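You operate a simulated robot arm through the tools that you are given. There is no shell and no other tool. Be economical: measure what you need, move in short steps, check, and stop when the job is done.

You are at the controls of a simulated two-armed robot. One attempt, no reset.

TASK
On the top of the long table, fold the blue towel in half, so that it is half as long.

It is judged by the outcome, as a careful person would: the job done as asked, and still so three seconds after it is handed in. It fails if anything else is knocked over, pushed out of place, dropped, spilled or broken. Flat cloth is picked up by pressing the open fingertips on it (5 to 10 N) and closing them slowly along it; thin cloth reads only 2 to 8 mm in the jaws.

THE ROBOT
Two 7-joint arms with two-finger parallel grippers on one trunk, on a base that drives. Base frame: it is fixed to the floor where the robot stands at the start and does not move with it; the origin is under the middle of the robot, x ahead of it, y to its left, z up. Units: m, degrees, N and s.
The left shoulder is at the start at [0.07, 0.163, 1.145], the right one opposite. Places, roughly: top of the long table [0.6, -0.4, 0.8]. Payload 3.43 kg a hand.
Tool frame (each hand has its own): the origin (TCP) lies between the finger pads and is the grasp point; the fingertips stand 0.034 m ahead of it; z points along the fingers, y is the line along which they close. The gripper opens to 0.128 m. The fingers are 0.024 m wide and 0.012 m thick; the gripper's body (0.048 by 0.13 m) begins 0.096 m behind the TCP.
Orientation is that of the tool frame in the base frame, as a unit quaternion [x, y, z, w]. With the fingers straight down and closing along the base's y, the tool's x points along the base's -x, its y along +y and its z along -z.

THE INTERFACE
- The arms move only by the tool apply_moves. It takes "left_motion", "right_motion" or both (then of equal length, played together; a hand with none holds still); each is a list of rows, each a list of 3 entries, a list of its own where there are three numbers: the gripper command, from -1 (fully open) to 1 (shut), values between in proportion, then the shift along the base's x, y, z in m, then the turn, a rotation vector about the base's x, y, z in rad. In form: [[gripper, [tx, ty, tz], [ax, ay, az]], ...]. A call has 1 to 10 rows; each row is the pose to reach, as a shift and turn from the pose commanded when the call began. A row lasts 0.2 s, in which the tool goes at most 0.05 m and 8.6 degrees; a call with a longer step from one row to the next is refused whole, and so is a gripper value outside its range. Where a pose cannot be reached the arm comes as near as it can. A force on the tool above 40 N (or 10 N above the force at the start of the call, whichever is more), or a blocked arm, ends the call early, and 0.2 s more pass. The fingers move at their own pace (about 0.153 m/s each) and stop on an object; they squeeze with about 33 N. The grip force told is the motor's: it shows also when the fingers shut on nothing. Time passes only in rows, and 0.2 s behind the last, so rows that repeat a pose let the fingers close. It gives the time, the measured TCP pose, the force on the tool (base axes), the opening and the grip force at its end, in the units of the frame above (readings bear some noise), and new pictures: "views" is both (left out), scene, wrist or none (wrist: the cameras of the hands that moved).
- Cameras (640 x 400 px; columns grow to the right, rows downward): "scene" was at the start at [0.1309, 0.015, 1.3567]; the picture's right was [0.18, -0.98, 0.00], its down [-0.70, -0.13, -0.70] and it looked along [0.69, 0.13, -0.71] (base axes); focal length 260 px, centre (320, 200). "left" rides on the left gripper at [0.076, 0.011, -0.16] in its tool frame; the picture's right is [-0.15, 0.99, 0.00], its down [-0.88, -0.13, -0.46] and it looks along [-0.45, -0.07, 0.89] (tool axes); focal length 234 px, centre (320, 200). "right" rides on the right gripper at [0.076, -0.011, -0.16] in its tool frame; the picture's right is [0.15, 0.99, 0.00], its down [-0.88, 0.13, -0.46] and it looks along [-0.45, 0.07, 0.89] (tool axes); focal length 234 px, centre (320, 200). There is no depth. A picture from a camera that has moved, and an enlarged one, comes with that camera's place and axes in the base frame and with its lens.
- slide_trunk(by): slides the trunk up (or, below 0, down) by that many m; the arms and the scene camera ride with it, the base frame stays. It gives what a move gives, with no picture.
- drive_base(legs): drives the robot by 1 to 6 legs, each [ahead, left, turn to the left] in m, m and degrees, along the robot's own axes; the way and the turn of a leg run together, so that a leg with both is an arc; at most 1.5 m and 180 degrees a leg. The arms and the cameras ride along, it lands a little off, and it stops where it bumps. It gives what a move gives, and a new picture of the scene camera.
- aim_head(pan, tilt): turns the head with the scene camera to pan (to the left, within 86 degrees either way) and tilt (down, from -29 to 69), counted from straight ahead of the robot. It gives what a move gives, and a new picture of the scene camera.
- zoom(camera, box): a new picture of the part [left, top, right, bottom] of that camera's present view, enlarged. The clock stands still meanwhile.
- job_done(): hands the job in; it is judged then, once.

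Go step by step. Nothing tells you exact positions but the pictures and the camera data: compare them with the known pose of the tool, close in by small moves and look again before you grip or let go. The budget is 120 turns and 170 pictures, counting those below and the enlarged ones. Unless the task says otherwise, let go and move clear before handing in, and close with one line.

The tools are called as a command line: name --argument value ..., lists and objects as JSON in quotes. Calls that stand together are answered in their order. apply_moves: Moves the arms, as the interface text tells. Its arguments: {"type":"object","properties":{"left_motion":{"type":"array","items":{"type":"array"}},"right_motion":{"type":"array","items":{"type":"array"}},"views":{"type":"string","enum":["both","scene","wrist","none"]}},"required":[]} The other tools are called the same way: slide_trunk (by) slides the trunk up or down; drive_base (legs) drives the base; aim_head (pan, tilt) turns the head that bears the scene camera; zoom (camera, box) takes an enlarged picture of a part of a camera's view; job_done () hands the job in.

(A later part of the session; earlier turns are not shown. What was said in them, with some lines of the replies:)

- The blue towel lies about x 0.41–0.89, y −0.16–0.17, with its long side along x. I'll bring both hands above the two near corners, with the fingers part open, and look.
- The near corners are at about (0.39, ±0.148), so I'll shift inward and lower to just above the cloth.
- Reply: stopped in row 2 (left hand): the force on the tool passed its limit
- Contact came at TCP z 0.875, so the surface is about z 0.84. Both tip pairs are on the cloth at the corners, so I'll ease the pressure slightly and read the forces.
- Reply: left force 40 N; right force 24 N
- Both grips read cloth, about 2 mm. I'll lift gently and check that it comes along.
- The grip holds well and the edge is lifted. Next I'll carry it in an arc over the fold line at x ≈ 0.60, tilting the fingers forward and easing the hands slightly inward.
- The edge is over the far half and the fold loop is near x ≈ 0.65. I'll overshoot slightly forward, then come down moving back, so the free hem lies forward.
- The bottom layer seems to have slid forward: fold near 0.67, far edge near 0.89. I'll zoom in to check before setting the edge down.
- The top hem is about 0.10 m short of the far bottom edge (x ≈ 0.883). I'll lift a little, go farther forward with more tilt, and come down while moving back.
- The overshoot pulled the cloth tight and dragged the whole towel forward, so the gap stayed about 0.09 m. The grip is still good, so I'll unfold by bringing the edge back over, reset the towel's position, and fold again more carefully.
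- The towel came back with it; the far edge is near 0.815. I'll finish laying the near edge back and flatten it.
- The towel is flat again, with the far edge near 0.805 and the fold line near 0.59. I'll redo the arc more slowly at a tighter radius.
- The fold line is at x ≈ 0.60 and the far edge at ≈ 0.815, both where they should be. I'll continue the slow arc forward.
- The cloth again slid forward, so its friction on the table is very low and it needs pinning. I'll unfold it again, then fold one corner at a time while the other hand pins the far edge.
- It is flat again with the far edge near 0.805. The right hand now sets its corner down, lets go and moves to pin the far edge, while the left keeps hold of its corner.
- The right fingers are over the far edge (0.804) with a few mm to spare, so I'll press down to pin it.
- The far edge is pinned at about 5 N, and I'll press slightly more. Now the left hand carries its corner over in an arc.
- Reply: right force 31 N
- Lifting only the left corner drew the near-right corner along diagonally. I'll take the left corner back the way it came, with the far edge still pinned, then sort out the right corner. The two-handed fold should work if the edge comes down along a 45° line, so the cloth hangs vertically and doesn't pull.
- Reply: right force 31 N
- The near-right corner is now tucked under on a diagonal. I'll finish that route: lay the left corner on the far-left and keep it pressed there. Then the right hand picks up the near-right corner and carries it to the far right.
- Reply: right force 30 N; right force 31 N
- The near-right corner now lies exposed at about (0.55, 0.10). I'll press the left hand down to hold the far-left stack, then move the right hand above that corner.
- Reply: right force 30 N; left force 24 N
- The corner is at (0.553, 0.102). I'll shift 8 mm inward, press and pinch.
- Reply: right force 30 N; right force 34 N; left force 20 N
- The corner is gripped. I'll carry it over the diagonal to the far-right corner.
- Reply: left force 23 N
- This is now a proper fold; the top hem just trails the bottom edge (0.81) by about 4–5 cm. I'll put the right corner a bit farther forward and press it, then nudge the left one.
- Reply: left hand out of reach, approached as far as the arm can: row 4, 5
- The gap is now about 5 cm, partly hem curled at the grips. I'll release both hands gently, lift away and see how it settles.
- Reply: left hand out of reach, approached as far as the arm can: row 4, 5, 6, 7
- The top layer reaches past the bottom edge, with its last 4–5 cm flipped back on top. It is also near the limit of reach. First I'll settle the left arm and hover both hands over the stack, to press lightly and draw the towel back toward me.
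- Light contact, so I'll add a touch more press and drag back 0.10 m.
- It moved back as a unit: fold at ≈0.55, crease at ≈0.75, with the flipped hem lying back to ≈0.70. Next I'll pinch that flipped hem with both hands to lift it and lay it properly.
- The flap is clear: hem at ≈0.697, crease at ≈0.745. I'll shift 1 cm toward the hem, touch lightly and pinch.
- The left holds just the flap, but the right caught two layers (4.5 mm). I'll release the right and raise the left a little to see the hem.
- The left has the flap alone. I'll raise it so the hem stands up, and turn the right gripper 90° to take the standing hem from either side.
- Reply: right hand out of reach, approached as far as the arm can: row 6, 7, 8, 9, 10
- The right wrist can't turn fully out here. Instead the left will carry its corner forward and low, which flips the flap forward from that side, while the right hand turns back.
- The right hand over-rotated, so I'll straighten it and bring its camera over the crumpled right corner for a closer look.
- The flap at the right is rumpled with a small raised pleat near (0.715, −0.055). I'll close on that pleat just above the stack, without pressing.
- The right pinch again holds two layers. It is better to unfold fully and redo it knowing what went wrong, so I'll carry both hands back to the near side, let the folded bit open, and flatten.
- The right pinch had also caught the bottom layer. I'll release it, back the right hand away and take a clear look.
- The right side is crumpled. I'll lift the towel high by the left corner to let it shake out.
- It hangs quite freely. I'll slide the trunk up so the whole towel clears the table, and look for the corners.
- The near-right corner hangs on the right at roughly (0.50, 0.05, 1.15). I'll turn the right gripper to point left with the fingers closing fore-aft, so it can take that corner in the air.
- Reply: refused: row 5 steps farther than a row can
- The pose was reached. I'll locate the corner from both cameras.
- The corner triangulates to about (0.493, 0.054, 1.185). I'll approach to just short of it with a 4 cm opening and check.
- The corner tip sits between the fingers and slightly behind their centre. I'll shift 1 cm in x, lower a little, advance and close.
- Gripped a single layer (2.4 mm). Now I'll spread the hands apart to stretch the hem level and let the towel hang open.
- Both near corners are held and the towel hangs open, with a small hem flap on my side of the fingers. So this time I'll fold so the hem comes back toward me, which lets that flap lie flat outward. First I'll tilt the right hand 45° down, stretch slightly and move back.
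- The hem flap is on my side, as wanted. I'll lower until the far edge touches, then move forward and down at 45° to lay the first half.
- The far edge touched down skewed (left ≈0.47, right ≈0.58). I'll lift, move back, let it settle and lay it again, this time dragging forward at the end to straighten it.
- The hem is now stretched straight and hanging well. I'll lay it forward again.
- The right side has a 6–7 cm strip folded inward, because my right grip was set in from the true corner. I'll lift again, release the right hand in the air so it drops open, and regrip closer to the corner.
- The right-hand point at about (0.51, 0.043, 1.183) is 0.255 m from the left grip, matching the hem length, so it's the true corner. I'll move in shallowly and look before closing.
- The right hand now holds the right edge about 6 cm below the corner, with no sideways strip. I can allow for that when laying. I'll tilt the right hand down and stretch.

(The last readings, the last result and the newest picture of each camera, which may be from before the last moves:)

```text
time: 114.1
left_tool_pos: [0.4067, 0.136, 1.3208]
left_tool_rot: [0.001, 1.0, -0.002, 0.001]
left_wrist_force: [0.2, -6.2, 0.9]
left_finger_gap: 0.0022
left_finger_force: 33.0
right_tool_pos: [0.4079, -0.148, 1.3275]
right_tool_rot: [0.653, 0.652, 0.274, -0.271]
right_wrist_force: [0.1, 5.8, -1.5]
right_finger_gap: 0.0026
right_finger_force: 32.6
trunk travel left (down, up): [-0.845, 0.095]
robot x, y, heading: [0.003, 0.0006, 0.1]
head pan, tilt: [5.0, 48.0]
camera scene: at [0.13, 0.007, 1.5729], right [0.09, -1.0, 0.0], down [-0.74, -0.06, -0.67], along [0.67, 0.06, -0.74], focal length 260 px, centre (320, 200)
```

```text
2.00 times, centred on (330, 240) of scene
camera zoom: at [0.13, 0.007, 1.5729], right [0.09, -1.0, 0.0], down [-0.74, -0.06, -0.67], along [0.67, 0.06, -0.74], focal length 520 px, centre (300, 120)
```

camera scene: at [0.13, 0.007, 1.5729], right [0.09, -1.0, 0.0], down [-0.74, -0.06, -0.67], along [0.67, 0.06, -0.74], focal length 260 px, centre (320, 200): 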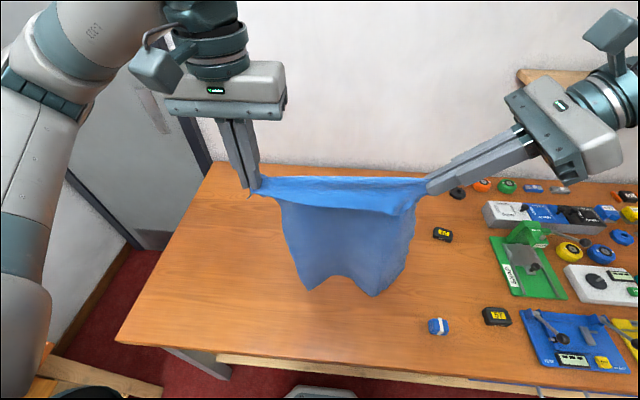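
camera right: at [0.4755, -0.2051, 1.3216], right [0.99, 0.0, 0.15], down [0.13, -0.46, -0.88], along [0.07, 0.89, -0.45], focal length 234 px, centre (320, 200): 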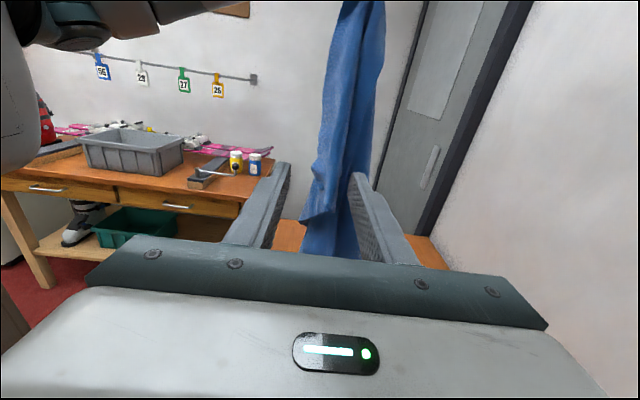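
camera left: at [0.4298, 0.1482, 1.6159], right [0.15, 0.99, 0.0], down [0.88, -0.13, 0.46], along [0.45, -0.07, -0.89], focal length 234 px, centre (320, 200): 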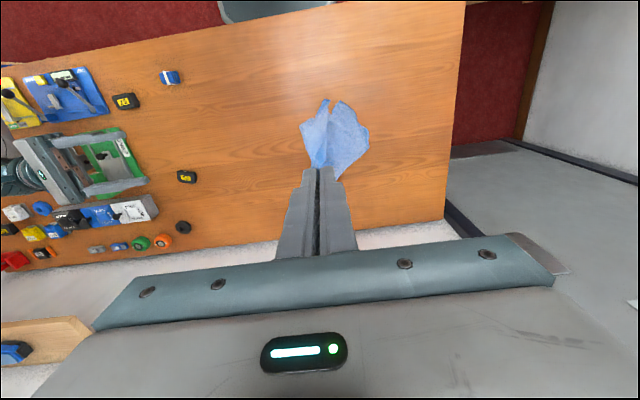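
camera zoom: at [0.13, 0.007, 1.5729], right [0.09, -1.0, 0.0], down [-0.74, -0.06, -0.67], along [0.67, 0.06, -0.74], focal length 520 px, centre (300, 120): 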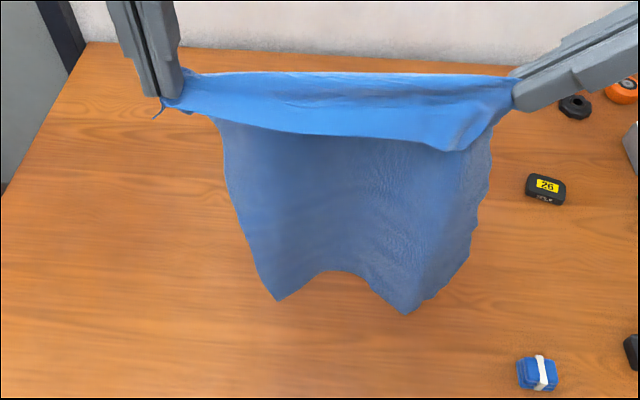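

Now it hangs well, with both side edges visible. I'll repeat the lay-down forward.

apply_moves --left_motion '[[1, [0, 0, -0.04], [0, 0, 0]], [1, [0.02, 0, -0.07], [0, 0, 0]], [1, [0.045, 0, -0.1], [0, 0, 0]], [1, [0.07, 0, -0.125], [0, 0, 0]], [1, [0.095, 0, -0.15], [0, 0, 0]], [1, [0.12, 0, -0.175], [0, 0, 0]], [1, [0.145, 0, -0.2], [0, 0, 0]], [1, [0.17, 0, -0.225], [0, 0, 0]], [1, [0.195, 0, -0.25], [0, 0, 0]], [1, [0.22, 0, -0.27], [0, 0, 0]]]' --right_motion '[[1, [0, 0, -0.05], [0, 0, 0]], [1, [0.02, 0, -0.085], [0, 0, 0]], [1, [0.045, 0, -0.115], [0, 0, 0]], [1, [0.07, 0, -0.14], [0, 0, 0]], [1, [0.095, 0, -0.165], [0, 0, 0]], [1, [0.12, 0, -0.19], [0, 0, 0]], [1, [0.145, 0, -0.215], [0, 0, 0]], [1, [0.17, 0, -0.24], [0, 0, 0]], [1, [0.195, 0, -0.265], [0, 0, 0]], [1, [0.22, 0, -0.285], [0, 0, 0]]]' --views "none"

apply_moves --left_motion '[[1, [0.03, 0, -0.01], [0, 0, 0]], [1, [0.06, 0, -0.02], [0, 0, 0]], [1, [0.09, 0, -0.025], [0, 0, 0]], [1, [0.12, 0, -0.025], [0, 0, 0]], [1, [0.15, 0, -0.025], [0, 0, 0]], [1, [0.17, 0, -0.025], [0, 0, 0]], [1, [0.17, 0, -0.025], [0, 0, 0]]]' --right_motion '[[1, [0.03, 0, -0.01], [0, 0, 0]], [1, [0.06, 0, -0.02], [0, 0, 0]], [1, [0.09, 0, -0.025], [0, 0, 0]], [1, [0.12, 0, -0.025], [0, 0, 0]], [1, [0.15, 0, -0.025], [0, 0, 0]], [1, [0.17, 0, -0.025], [0, 0, 0]], [1, [0.17, 0, -0.025], [0, 0, 0]]]' --views "none"

zoom --camera "scene" --box '[220, 110, 460, 310]'

```text
time: 116.3
left_tool_pos: [0.6298, 0.1383, 1.0492]
left_tool_rot: [0.002, 1.0, -0.002, 0.0]
left_wrist_force: [-0.4, -6.1, 0.8]
left_finger_gap: 0.0021
left_finger_force: 32.7
right_tool_pos: [0.6298, -0.1478, 1.0431]
right_tool_rot: [0.652, 0.653, 0.273, -0.271]
right_wrist_force: [-0.4, 6.2, 0.1]
right_finger_gap: 0.0025
right_finger_force: 33.2
trunk travel left (down, up): [-0.845, 0.095]
robot x, y, heading: [0.0021, -0.0006, -0.2]
head pan, tilt: [5.0, 48.0]
```

```text
time: 117.9
left_tool_pos: [0.7963, 0.1363, 1.0257]
left_tool_rot: [0.002, 1.0, -0.002, 0.0]
left_wrist_force: [-0.2, -5.1, 0.3]
left_finger_gap: 0.0021
left_finger_force: 32.8
right_tool_pos: [0.7982, -0.1496, 1.0196]
right_tool_rot: [0.652, 0.653, 0.273, -0.271]
right_wrist_force: [0.1, 5.0, -1.4]
right_finger_gap: 0.0022
right_finger_force: 33.0
trunk travel left (down, up): [-0.845, 0.095]
robot x, y, heading: [0.0001, -0.0001, 0.0]
head pan, tilt: [5.0, 48.0]
```

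```text
2.00 times, centred on (340, 210) of scene
camera zoom: at [0.1295, 0.0068, 1.5729], right [0.09, -1.0, 0.0], down [-0.74, -0.06, -0.67], along [0.67, 0.06, -0.74], focal length 520 px, centre (280, 180)
```

zoom: 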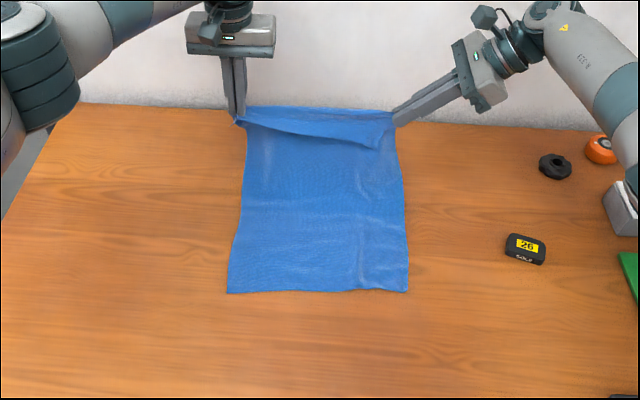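

The towel is now flat and straight, with the near edge at x ≈ 0.54–0.57. I'll bring the hem back toward me, dropping as fast as I move so the cloth hangs vertically and nothing slides.

apply_moves --left_motion '[[1, [-0.01, 0, 0.02], [0, 0, 0]], [1, [-0.02, 0, 0.035], [0, 0, 0]], [1, [-0.031, 0, 0.04], [0, 0, 0]], [1, [-0.051, 0, 0.019], [0, 0, 0]], [1, [-0.071, 0, -0.003], [0, 0, 0]], [1, [-0.091, 0, -0.025], [0, 0, 0]], [1, [-0.111, 0, -0.046], [0, 0, 0]]]' --right_motion '[[1, [-0.002, 0, 0.0], [0, 0, 0]], [1, [-0.005, 0, 0.0], [0, 0, 0]], [1, [-0.008, 0, 0.0], [0, 0, 0]], [1, [-0.024, 0, -0.017], [0, 0, 0]], [1, [-0.04, 0, -0.034], [0, 0, 0]], [1, [-0.056, 0, -0.051], [0, 0, 0]], [1, [-0.072, 0, -0.067], [0, 0, 0]]]' --views "none"

zoom --camera "scene" --box '[220, 110, 460, 310]'

```text
time: 119.5
left_tool_pos: [0.6854, 0.138, 0.9806]
left_tool_rot: [0.002, 1.0, -0.002, 0.001]
left_wrist_force: [0.1, -4.6, 0.4]
left_finger_gap: 0.0019
left_finger_force: 33.3
right_tool_pos: [0.7268, -0.1486, 0.9524]
right_tool_rot: [0.652, 0.654, 0.273, -0.271]
right_wrist_force: [-0.8, 4.9, 0.3]
right_finger_gap: 0.0024
right_finger_force: 33.3
trunk travel left (down, up): [-0.845, 0.095]
robot x, y, heading: [-0.001, -0.003, 0.2]
head pan, tilt: [5.0, 48.0]
```

```text
2.00 times, centred on (340, 210) of scene
camera zoom: at [0.1292, 0.0069, 1.573], right [0.09, -1.0, 0.0], down [-0.74, -0.06, -0.67], along [0.67, 0.06, -0.74], focal length 520 px, centre (280, 180)
```

zoom: 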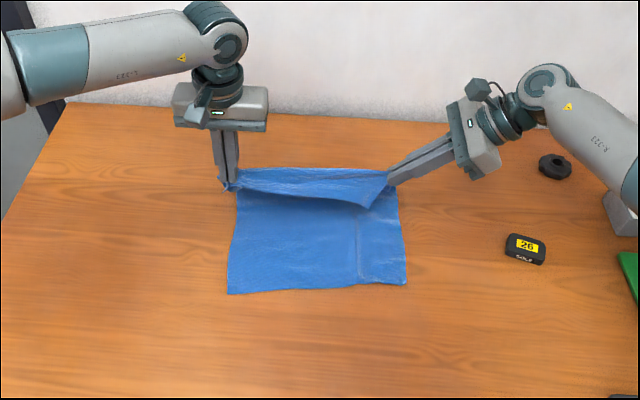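

That works: the near edge hasn't moved. I'll continue down.

apply_moves --left_motion '[[1, [-0.02, 0, -0.018], [0, 0, 0]], [1, [-0.04, 0, -0.036], [0, 0, 0]], [1, [-0.06, 0, -0.054], [0, 0, 0]], [1, [-0.08, 0, -0.068], [0, 0, 0]], [1, [-0.095, 0, -0.076], [0, 0, 0]], [1, [-0.095, 0, -0.076], [0, 0, 0]]]' --right_motion '[[1, [-0.015, 0, -0.014], [0, 0, 0]], [1, [-0.03, 0, -0.028], [0, 0, 0]], [1, [-0.045, 0, -0.042], [0, 0, 0]], [1, [-0.06, 0, -0.052], [0, 0, 0]], [1, [-0.072, 0, -0.06], [0, 0, 0]], [1, [-0.072, 0, -0.06], [0, 0, 0]]]' --views "none"

zoom --camera "scene" --box '[240, 150, 420, 300]'

```text
time: 120.9
left_tool_pos: [0.5897, 0.1365, 0.9042]
left_tool_rot: [0.002, 1.0, -0.001, 0.001]
left_wrist_force: [1.2, -8.0, -0.6]
left_finger_gap: 0.0021
left_finger_force: 32.8
right_tool_pos: [0.6546, -0.1479, 0.8912]
right_tool_rot: [0.652, 0.653, 0.273, -0.272]
right_wrist_force: [-1.6, 7.1, -0.2]
right_finger_gap: 0.0027
right_finger_force: 33.0
trunk travel left (down, up): [-0.845, 0.095]
robot x, y, heading: [0.0013, 0.0025, 0.2]
head pan, tilt: [5.0, 48.0]
```

```text
2.67 times, centred on (330, 225) of scene
camera zoom: at [0.1305, 0.007, 1.5728], right [0.09, -1.0, 0.0], down [-0.74, -0.06, -0.67], along [0.67, 0.06, -0.74], focal length 693 px, centre (293, 133)
```

zoom: 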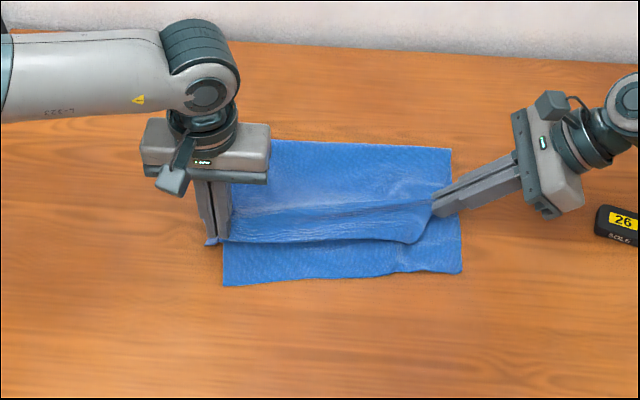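

Nearly there: the hem is about 4 cm short of the near edge, with some slack left. I'll move back 3 cm, then lower.

apply_moves --left_motion '[[1, [-0.01, -0.004, 0.003], [0, 0, 0]], [1, [-0.02, -0.004, 0.003], [0, 0, 0]], [1, [-0.032, -0.004, 0], [0, 0, 0]], [1, [-0.034, -0.004, -0.012], [0, 0, 0]], [1, [-0.034, -0.004, -0.012], [0, 0, 0]]]' --right_motion '[[1, [-0.008, 0.004, 0.003], [0, 0, 0]], [1, [-0.016, 0.004, 0.003], [0, 0, 0]], [1, [-0.022, 0.004, 0], [0, 0, 0]], [1, [-0.024, 0.004, -0.008], [0, 0, 0]], [1, [-0.024, 0.004, -0.008], [0, 0, 0]]]' --views "none"

zoom --camera "scene" --box '[240, 150, 420, 300]'

```text
time: 122.1
left_tool_pos: [0.5571, 0.1329, 0.8907]
left_tool_rot: [0.001, 1.0, -0.002, 0.001]
left_wrist_force: [1.6, -4.2, 0.6]
left_finger_gap: 0.002
left_finger_force: 33.0
right_tool_pos: [0.6308, -0.1448, 0.8836]
right_tool_rot: [0.653, 0.653, 0.273, -0.27]
right_wrist_force: [-1.4, 5.1, 0.6]
right_finger_gap: 0.0022
right_finger_force: 33.0
trunk travel left (down, up): [-0.845, 0.095]
robot x, y, heading: [-0.0009, -0.0004, -0.2]
head pan, tilt: [5.0, 48.0]
```

```text
2.67 times, centred on (330, 225) of scene
camera zoom: at [0.1298, 0.007, 1.5729], right [0.09, -1.0, 0.0], down [-0.74, -0.06, -0.67], along [0.67, 0.06, -0.74], focal length 693 px, centre (293, 133)
```

zoom: 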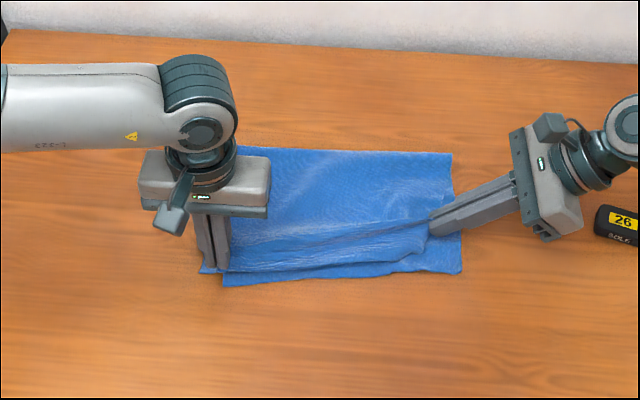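

Very close. I'll ease the left hand inward 1 cm, lower, and release both gently.

apply_moves --left_motion '[[1, [-0.004, -0.012, -0.004], [0, 0, 0]], [1, [-0.005, -0.012, -0.008], [0, 0, 0]], [0.8, [-0.005, -0.012, -0.008], [0, 0, 0]], [0.6, [-0.005, -0.012, -0.008], [0, 0, 0]], [0.45, [-0.005, -0.012, -0.006], [0, 0, 0]], [0.45, [-0.005, -0.012, 0.01], [0, 0, 0]], [0.45, [-0.005, -0.012, 0.04], [0, 0, 0]], [0.45, [-0.005, -0.005, 0.08], [0, 0, 0]], [0.45, [-0.005, 0.03, 0.11], [0, 0, 0]], [0.45, [-0.005, 0.07, 0.13], [0, 0, 0]]]' --right_motion '[[1, [-0.003, 0, -0.005], [0, 0, 0]], [1, [-0.004, 0, -0.008], [0, 0, 0]], [0.8, [-0.004, 0, -0.008], [0, 0, 0]], [0.6, [-0.004, 0, -0.008], [0, 0, 0]], [0.45, [-0.004, 0, -0.006], [0, 0, 0]], [0.45, [-0.004, -0.012, 0.006], [0, 0, 0]], [0.45, [-0.004, -0.035, 0.03], [0, 0, 0]], [0.45, [-0.004, -0.06, 0.06], [0, 0, 0]], [0.45, [-0.004, -0.09, 0.09], [0, 0, 0]], [0.45, [-0.004, -0.12, 0.12], [0, 0, 0]]]' --views "none"

zoom --camera "scene" --box '[240, 150, 420, 300]'

```text
time: 124.3
left_tool_pos: [0.5488, 0.2024, 1.0216]
left_tool_rot: [0.002, 1.0, -0.001, 0.001]
left_wrist_force: [-0.5, 1.0, -0.7]
left_finger_gap: 0.0355
left_finger_force: 0.1
right_tool_pos: [0.624, -0.2638, 1.0036]
right_tool_rot: [0.652, 0.653, 0.274, -0.27]
right_wrist_force: [-0.1, 0.4, -0.7]
right_finger_gap: 0.035
right_finger_force: 0.0
trunk travel left (down, up): [-0.845, 0.095]
robot x, y, heading: [-0.0026, 0.0015, -0.1]
head pan, tilt: [5.0, 48.0]
```

```text
2.67 times, centred on (330, 225) of scene
camera zoom: at [0.1277, 0.0084, 1.573], right [0.09, -1.0, 0.0], down [-0.74, -0.07, -0.67], along [0.67, 0.06, -0.74], focal length 693 px, centre (293, 133)
```

zoom: 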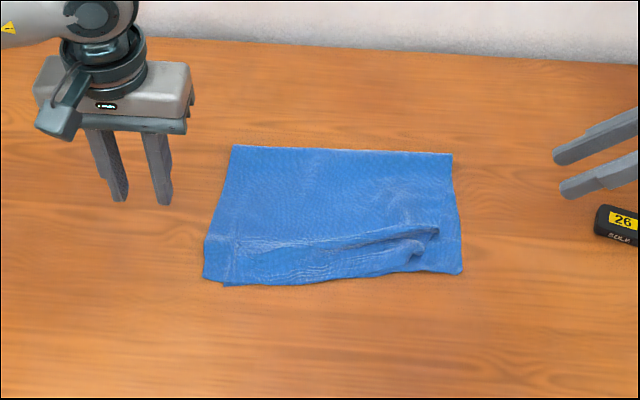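

That is a neat half fold. I'll zoom in on the rumple at the right.

zoom --camera "scene" --box '[290, 185, 380, 265]'

```text
5.00 times, centred on (335, 225) of scene
camera zoom: at [0.1277, 0.0084, 1.573], right [0.09, -1.0, 0.0], down [-0.74, -0.07, -0.67], along [0.67, 0.06, -0.74], focal length 1300 px, centre (245, 75)
```

zoom: 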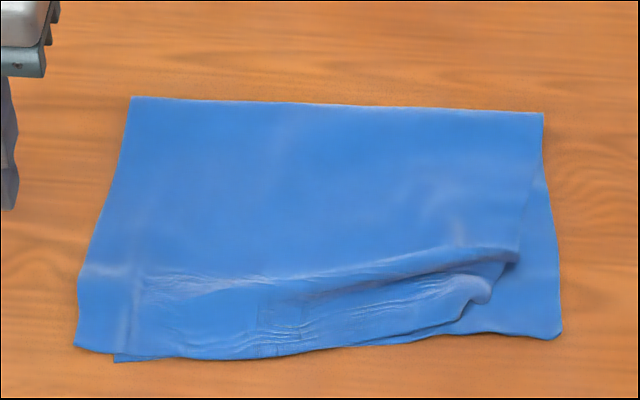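

The fold is good. The top-right corner is just rucked a few cm short of the bottom's corner, so I'll pin the stack lightly with the left hand and tug that ruck outward with the right.

apply_moves --left_motion '[[0, [0.03, -0.03, -0.01], [0, 0, 0]], [0, [0.06, -0.065, -0.02], [0, 0, 0]], [0, [0.09, -0.1, -0.03], [0, 0, 0]], [0, [0.115, -0.135, -0.04], [0, 0, 0]], [0, [0.12, -0.155, -0.08], [0, 0, 0]], [0, [0.12, -0.155, -0.115], [0, 0, 0]], [0, [0.12, -0.155, -0.135], [0, 0, 0]], [0, [0.12, -0.155, -0.145], [0, 0, 0]], [0, [0.12, -0.155, -0.147], [0, 0, 0]], [0, [0.12, -0.155, -0.147], [0, 0, 0]]]' --right_motion '[[0.3, [-0.005, 0.01, -0.01], [0, 0, 0]], [0.3, [-0.01, 0.03, -0.03], [0, 0, 0]], [0.3, [-0.015, 0.05, -0.05], [0, 0, 0]], [0.3, [-0.02, 0.07, -0.07], [0, 0, 0]], [0.3, [-0.02, 0.09, -0.085], [0, 0, 0]], [0.3, [-0.02, 0.1, -0.095], [0, 0, 0]], [0.3, [-0.02, 0.1, -0.095], [0, 0, 0]], [0.3, [-0.02, 0.1, -0.095], [0, 0, 0]], [0.3, [-0.02, 0.1, -0.095], [0, 0, 0]], [0.3, [-0.02, 0.1, -0.095], [0, 0, 0]]]' --views "none"

zoom --camera "scene" --box '[290, 175, 400, 265]'

zoom --camera "right" --box '[200, 60, 460, 270]'

```text
time: 126.5
left_tool_pos: [0.6709, 0.0479, 0.8751]
left_tool_rot: [0.001, 1.0, -0.001, 0.002]
left_wrist_force: [-0.3, 0.1, 6.1]
left_finger_gap: 0.0639
left_finger_force: 0.1
right_tool_pos: [0.6052, -0.1647, 0.9092]
right_tool_rot: [0.652, 0.654, 0.272, -0.27]
right_wrist_force: [-0.9, 0.4, -0.1]
right_finger_gap: 0.0446
right_finger_force: 0.0
trunk travel left (down, up): [-0.845, 0.095]
robot x, y, heading: [0.0012, 0.0036, -0.1]
head pan, tilt: [5.0, 48.0]
```

```text
4.44 times, centred on (345, 220) of scene
camera zoom: at [0.1292, 0.0068, 1.573], right [0.09, -1.0, 0.0], down [-0.74, -0.06, -0.67], along [0.67, 0.06, -0.74], focal length 1156 px, centre (209, 111)
```

zoom: 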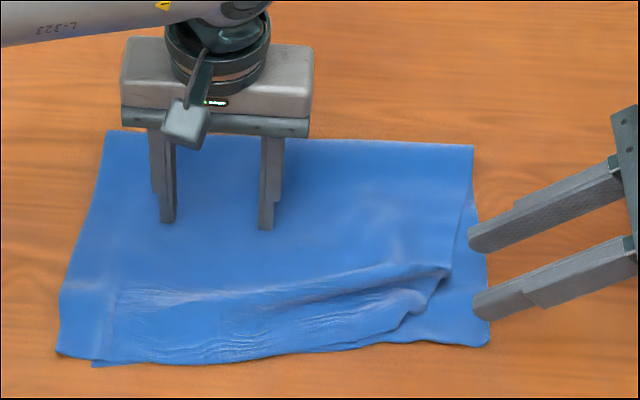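

```text
1.90 times, centred on (330, 165) of right
camera zoom: at [0.5939, -0.2247, 1.0761], right [0.99, 0.1, 0.11], down [0.13, -0.94, -0.3], along [0.07, 0.31, -0.95], focal length 446 px, centre (301, 267)
```

zoom: 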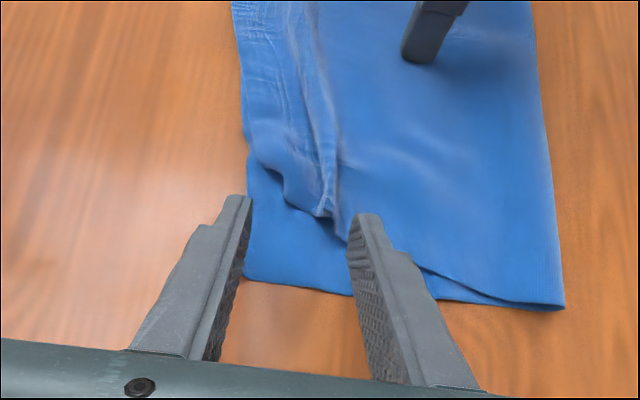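

The right camera shows the pleat's end neatly between the fingers. I'll advance onto it, close just above the bottom layer, and tug outward.

apply_moves --right_motion '[[0.3, [0.012, 0.012, -0.012], [0, 0, 0]], [0.3, [0.012, 0.024, -0.024], [0, 0, 0]], [0.3, [0.012, 0.032, -0.032], [0, 0, 0]], [0.5, [0.012, 0.032, -0.032], [0, 0, 0]], [0.7, [0.012, 0.032, -0.032], [0, 0, 0]], [0.9, [0.012, 0.032, -0.032], [0, 0, 0]], [1, [0.012, 0.032, -0.032], [0, 0, 0]], [1, [0.012, 0.032, -0.032], [0, 0, 0]]]' --views "none"

zoom --camera "right" --box '[200, 60, 460, 270]'

```text
time: 128.3
left_tool_pos: [0.6706, 0.0476, 0.8752]
left_tool_rot: [0.0, 1.0, -0.001, 0.001]
left_wrist_force: [1.3, 0.7, 9.0]
left_finger_gap: 0.064
left_finger_force: 0.1
right_tool_pos: [0.618, -0.1329, 0.877]
right_tool_rot: [0.652, 0.653, 0.273, -0.271]
right_wrist_force: [0.1, 0.4, 0.5]
right_finger_gap: 0.0027
right_finger_force: 33.0
trunk travel left (down, up): [-0.845, 0.095]
robot x, y, heading: [-0.0006, 0.0014, -0.0]
head pan, tilt: [5.0, 48.0]
```

```text
1.90 times, centred on (330, 165) of right
camera zoom: at [0.6069, -0.1929, 1.0438], right [0.99, 0.1, 0.11], down [0.13, -0.94, -0.3], along [0.07, 0.31, -0.95], focal length 446 px, centre (301, 267)
```

zoom: 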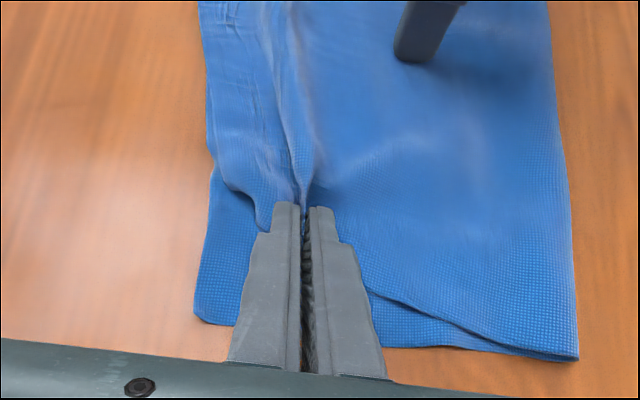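

The pleat is held alone (2.7 mm). I'll tug it outward 4 cm, then release.

apply_moves --right_motion '[[1, [-0.003, -0.01, 0.004], [0, 0, 0]], [1, [-0.006, -0.02, 0.006], [0, 0, 0]], [1, [-0.01, -0.03, 0.006], [0, 0, 0]], [1, [-0.014, -0.038, 0.004], [0, 0, 0]], [1, [-0.014, -0.038, 0.002], [0, 0, 0]]]' --views "none"

zoom --camera "right" --box '[200, 40, 460, 270]'

zoom --camera "scene" --box '[290, 175, 400, 265]'

```text
time: 129.5
left_tool_pos: [0.6711, 0.0485, 0.875]
left_tool_rot: [0.001, 1.0, -0.002, 0.001]
left_wrist_force: [-2.7, -7.4, 10.6]
left_finger_gap: 0.0614
left_finger_force: 0.2
right_tool_pos: [0.6034, -0.1708, 0.878]
right_tool_rot: [0.652, 0.654, 0.274, -0.27]
right_wrist_force: [2.9, 9.3, -0.6]
right_finger_gap: 0.0025
right_finger_force: 32.6
trunk travel left (down, up): [-0.845, 0.095]
robot x, y, heading: [0.0016, -0.0029, -0.1]
head pan, tilt: [5.0, 48.0]
```

```text
1.74 times, centred on (330, 155) of right
camera zoom: at [0.5924, -0.2308, 1.0453], right [0.99, 0.1, 0.11], down [0.13, -0.94, -0.3], along [0.07, 0.31, -0.95], focal length 407 px, centre (303, 278)
```

zoom: 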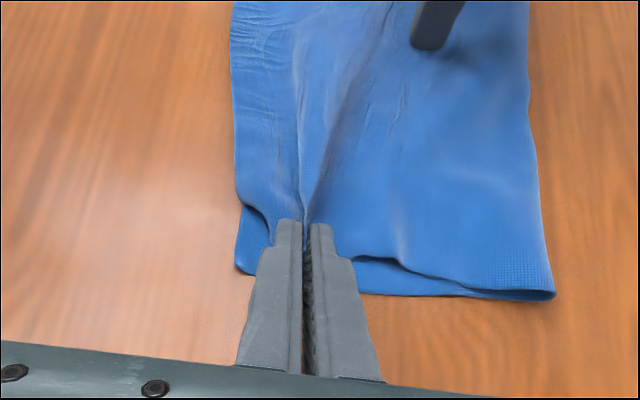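

```text
4.44 times, centred on (345, 220) of scene
camera zoom: at [0.1285, 0.0074, 1.573], right [0.09, -1.0, 0.0], down [-0.74, -0.06, -0.67], along [0.67, 0.06, -0.74], focal length 1156 px, centre (209, 111)
```

zoom: 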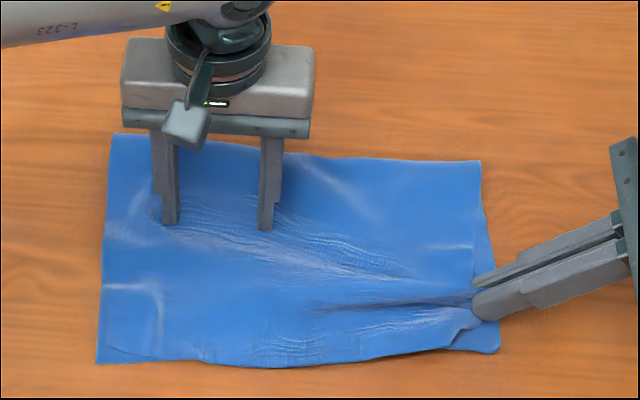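

Much better: the edges now nearly coincide all round. I'll release and withdraw both hands.

apply_moves --right_motion '[[1, [0, 0.005, -0.003], [0, 0, 0]], [0.8, [0, 0.005, -0.005], [0, 0, 0]], [0.6, [0, 0.005, -0.005], [0, 0, 0]], [0.5, [0, 0.004, -0.003], [0, 0, 0]], [0.5, [0, -0.008, 0.01], [0, 0, 0]], [0.5, [0, -0.035, 0.035], [0, 0, 0]], [0.5, [0, -0.065, 0.065], [0, 0, 0]], [0.5, [0, -0.1, 0.1], [0, 0, 0]]]' --views "none"

apply_moves --left_motion '[[0, [0, 0, 0.01], [0, 0, 0]], [0, [0, 0, 0.04], [0, 0, 0]], [0, [0, 0, 0.08], [0, 0, 0]], [0, [0, 0.03, 0.11], [0, 0, 0]], [0, [0, 0.07, 0.13], [0, 0, 0]], [0, [0, 0.11, 0.14], [0, 0, 0]], [0, [0, 0.15, 0.15], [0, 0, 0]], [0, [0, 0.19, 0.15], [0, 0, 0]]]' --views "scene"

zoom --camera "scene" --box '[290, 175, 400, 265]'

```text
time: 131.3
left_tool_pos: [0.6717, 0.0473, 0.8761]
left_tool_rot: [0.001, 1.0, -0.001, 0.002]
left_wrist_force: [0.5, 2.3, 9.7]
left_finger_gap: 0.0626
left_finger_force: 0.0
right_tool_pos: [0.6049, -0.2712, 0.981]
right_tool_rot: [0.652, 0.654, 0.274, -0.271]
right_wrist_force: [0.7, -0.2, 0.6]
right_finger_gap: 0.0321
right_finger_force: 0.0
trunk travel left (down, up): [-0.845, 0.095]
robot x, y, heading: [-0.0013, -0.0024, 0.1]
head pan, tilt: [5.0, 48.0]
```

```text
time: 133.1
left_tool_pos: [0.672, 0.24, 1.0242]
left_tool_rot: [0.002, 1.0, -0.001, 0.001]
left_wrist_force: [-0.9, 0.1, 0.2]
left_finger_gap: 0.0637
left_finger_force: 0.1
right_tool_pos: [0.6032, -0.2695, 0.9789]
right_tool_rot: [0.652, 0.654, 0.272, -0.271]
right_wrist_force: [0.0, 0.7, -0.5]
right_finger_gap: 0.0319
right_finger_force: 0.1
trunk travel left (down, up): [-0.845, 0.095]
robot x, y, heading: [0.0051, -0.0022, 0.0]
head pan, tilt: [5.0, 48.0]
camera scene: at [0.1293, 0.0091, 1.5729], right [0.09, -1.0, 0.0], down [-0.74, -0.07, -0.67], along [0.67, 0.06, -0.74], focal length 260 px, centre (320, 200)
```

scene: 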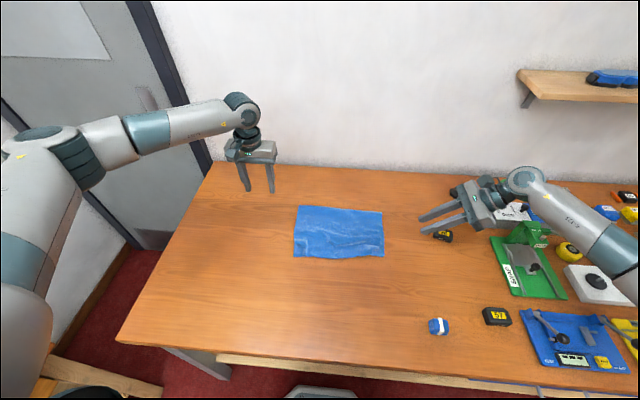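

```text
4.44 times, centred on (345, 220) of scene
camera zoom: at [0.1293, 0.0091, 1.5729], right [0.09, -1.0, 0.0], down [-0.74, -0.07, -0.67], along [0.67, 0.06, -0.74], focal length 1156 px, centre (209, 111)
```

zoom: 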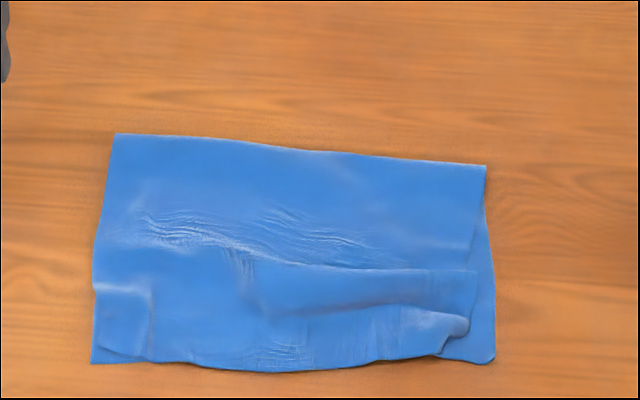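

The towel lies folded in half with its edges nearly meeting; only the top-right corner is still 2–3 cm short. Both hands are clear and nothing else was moved, so I'm handing it in.

job_done

```text
The job is handed in.
```

I folded the blue towel in half on the long table, so it is now half as long. The edges nearly meet, apart from the top layer's right corner, which is slightly rumpled and about 2–3 cm short. It took several tries because the towel slid on the table. Both hands are clear and nothing else on the table was moved.
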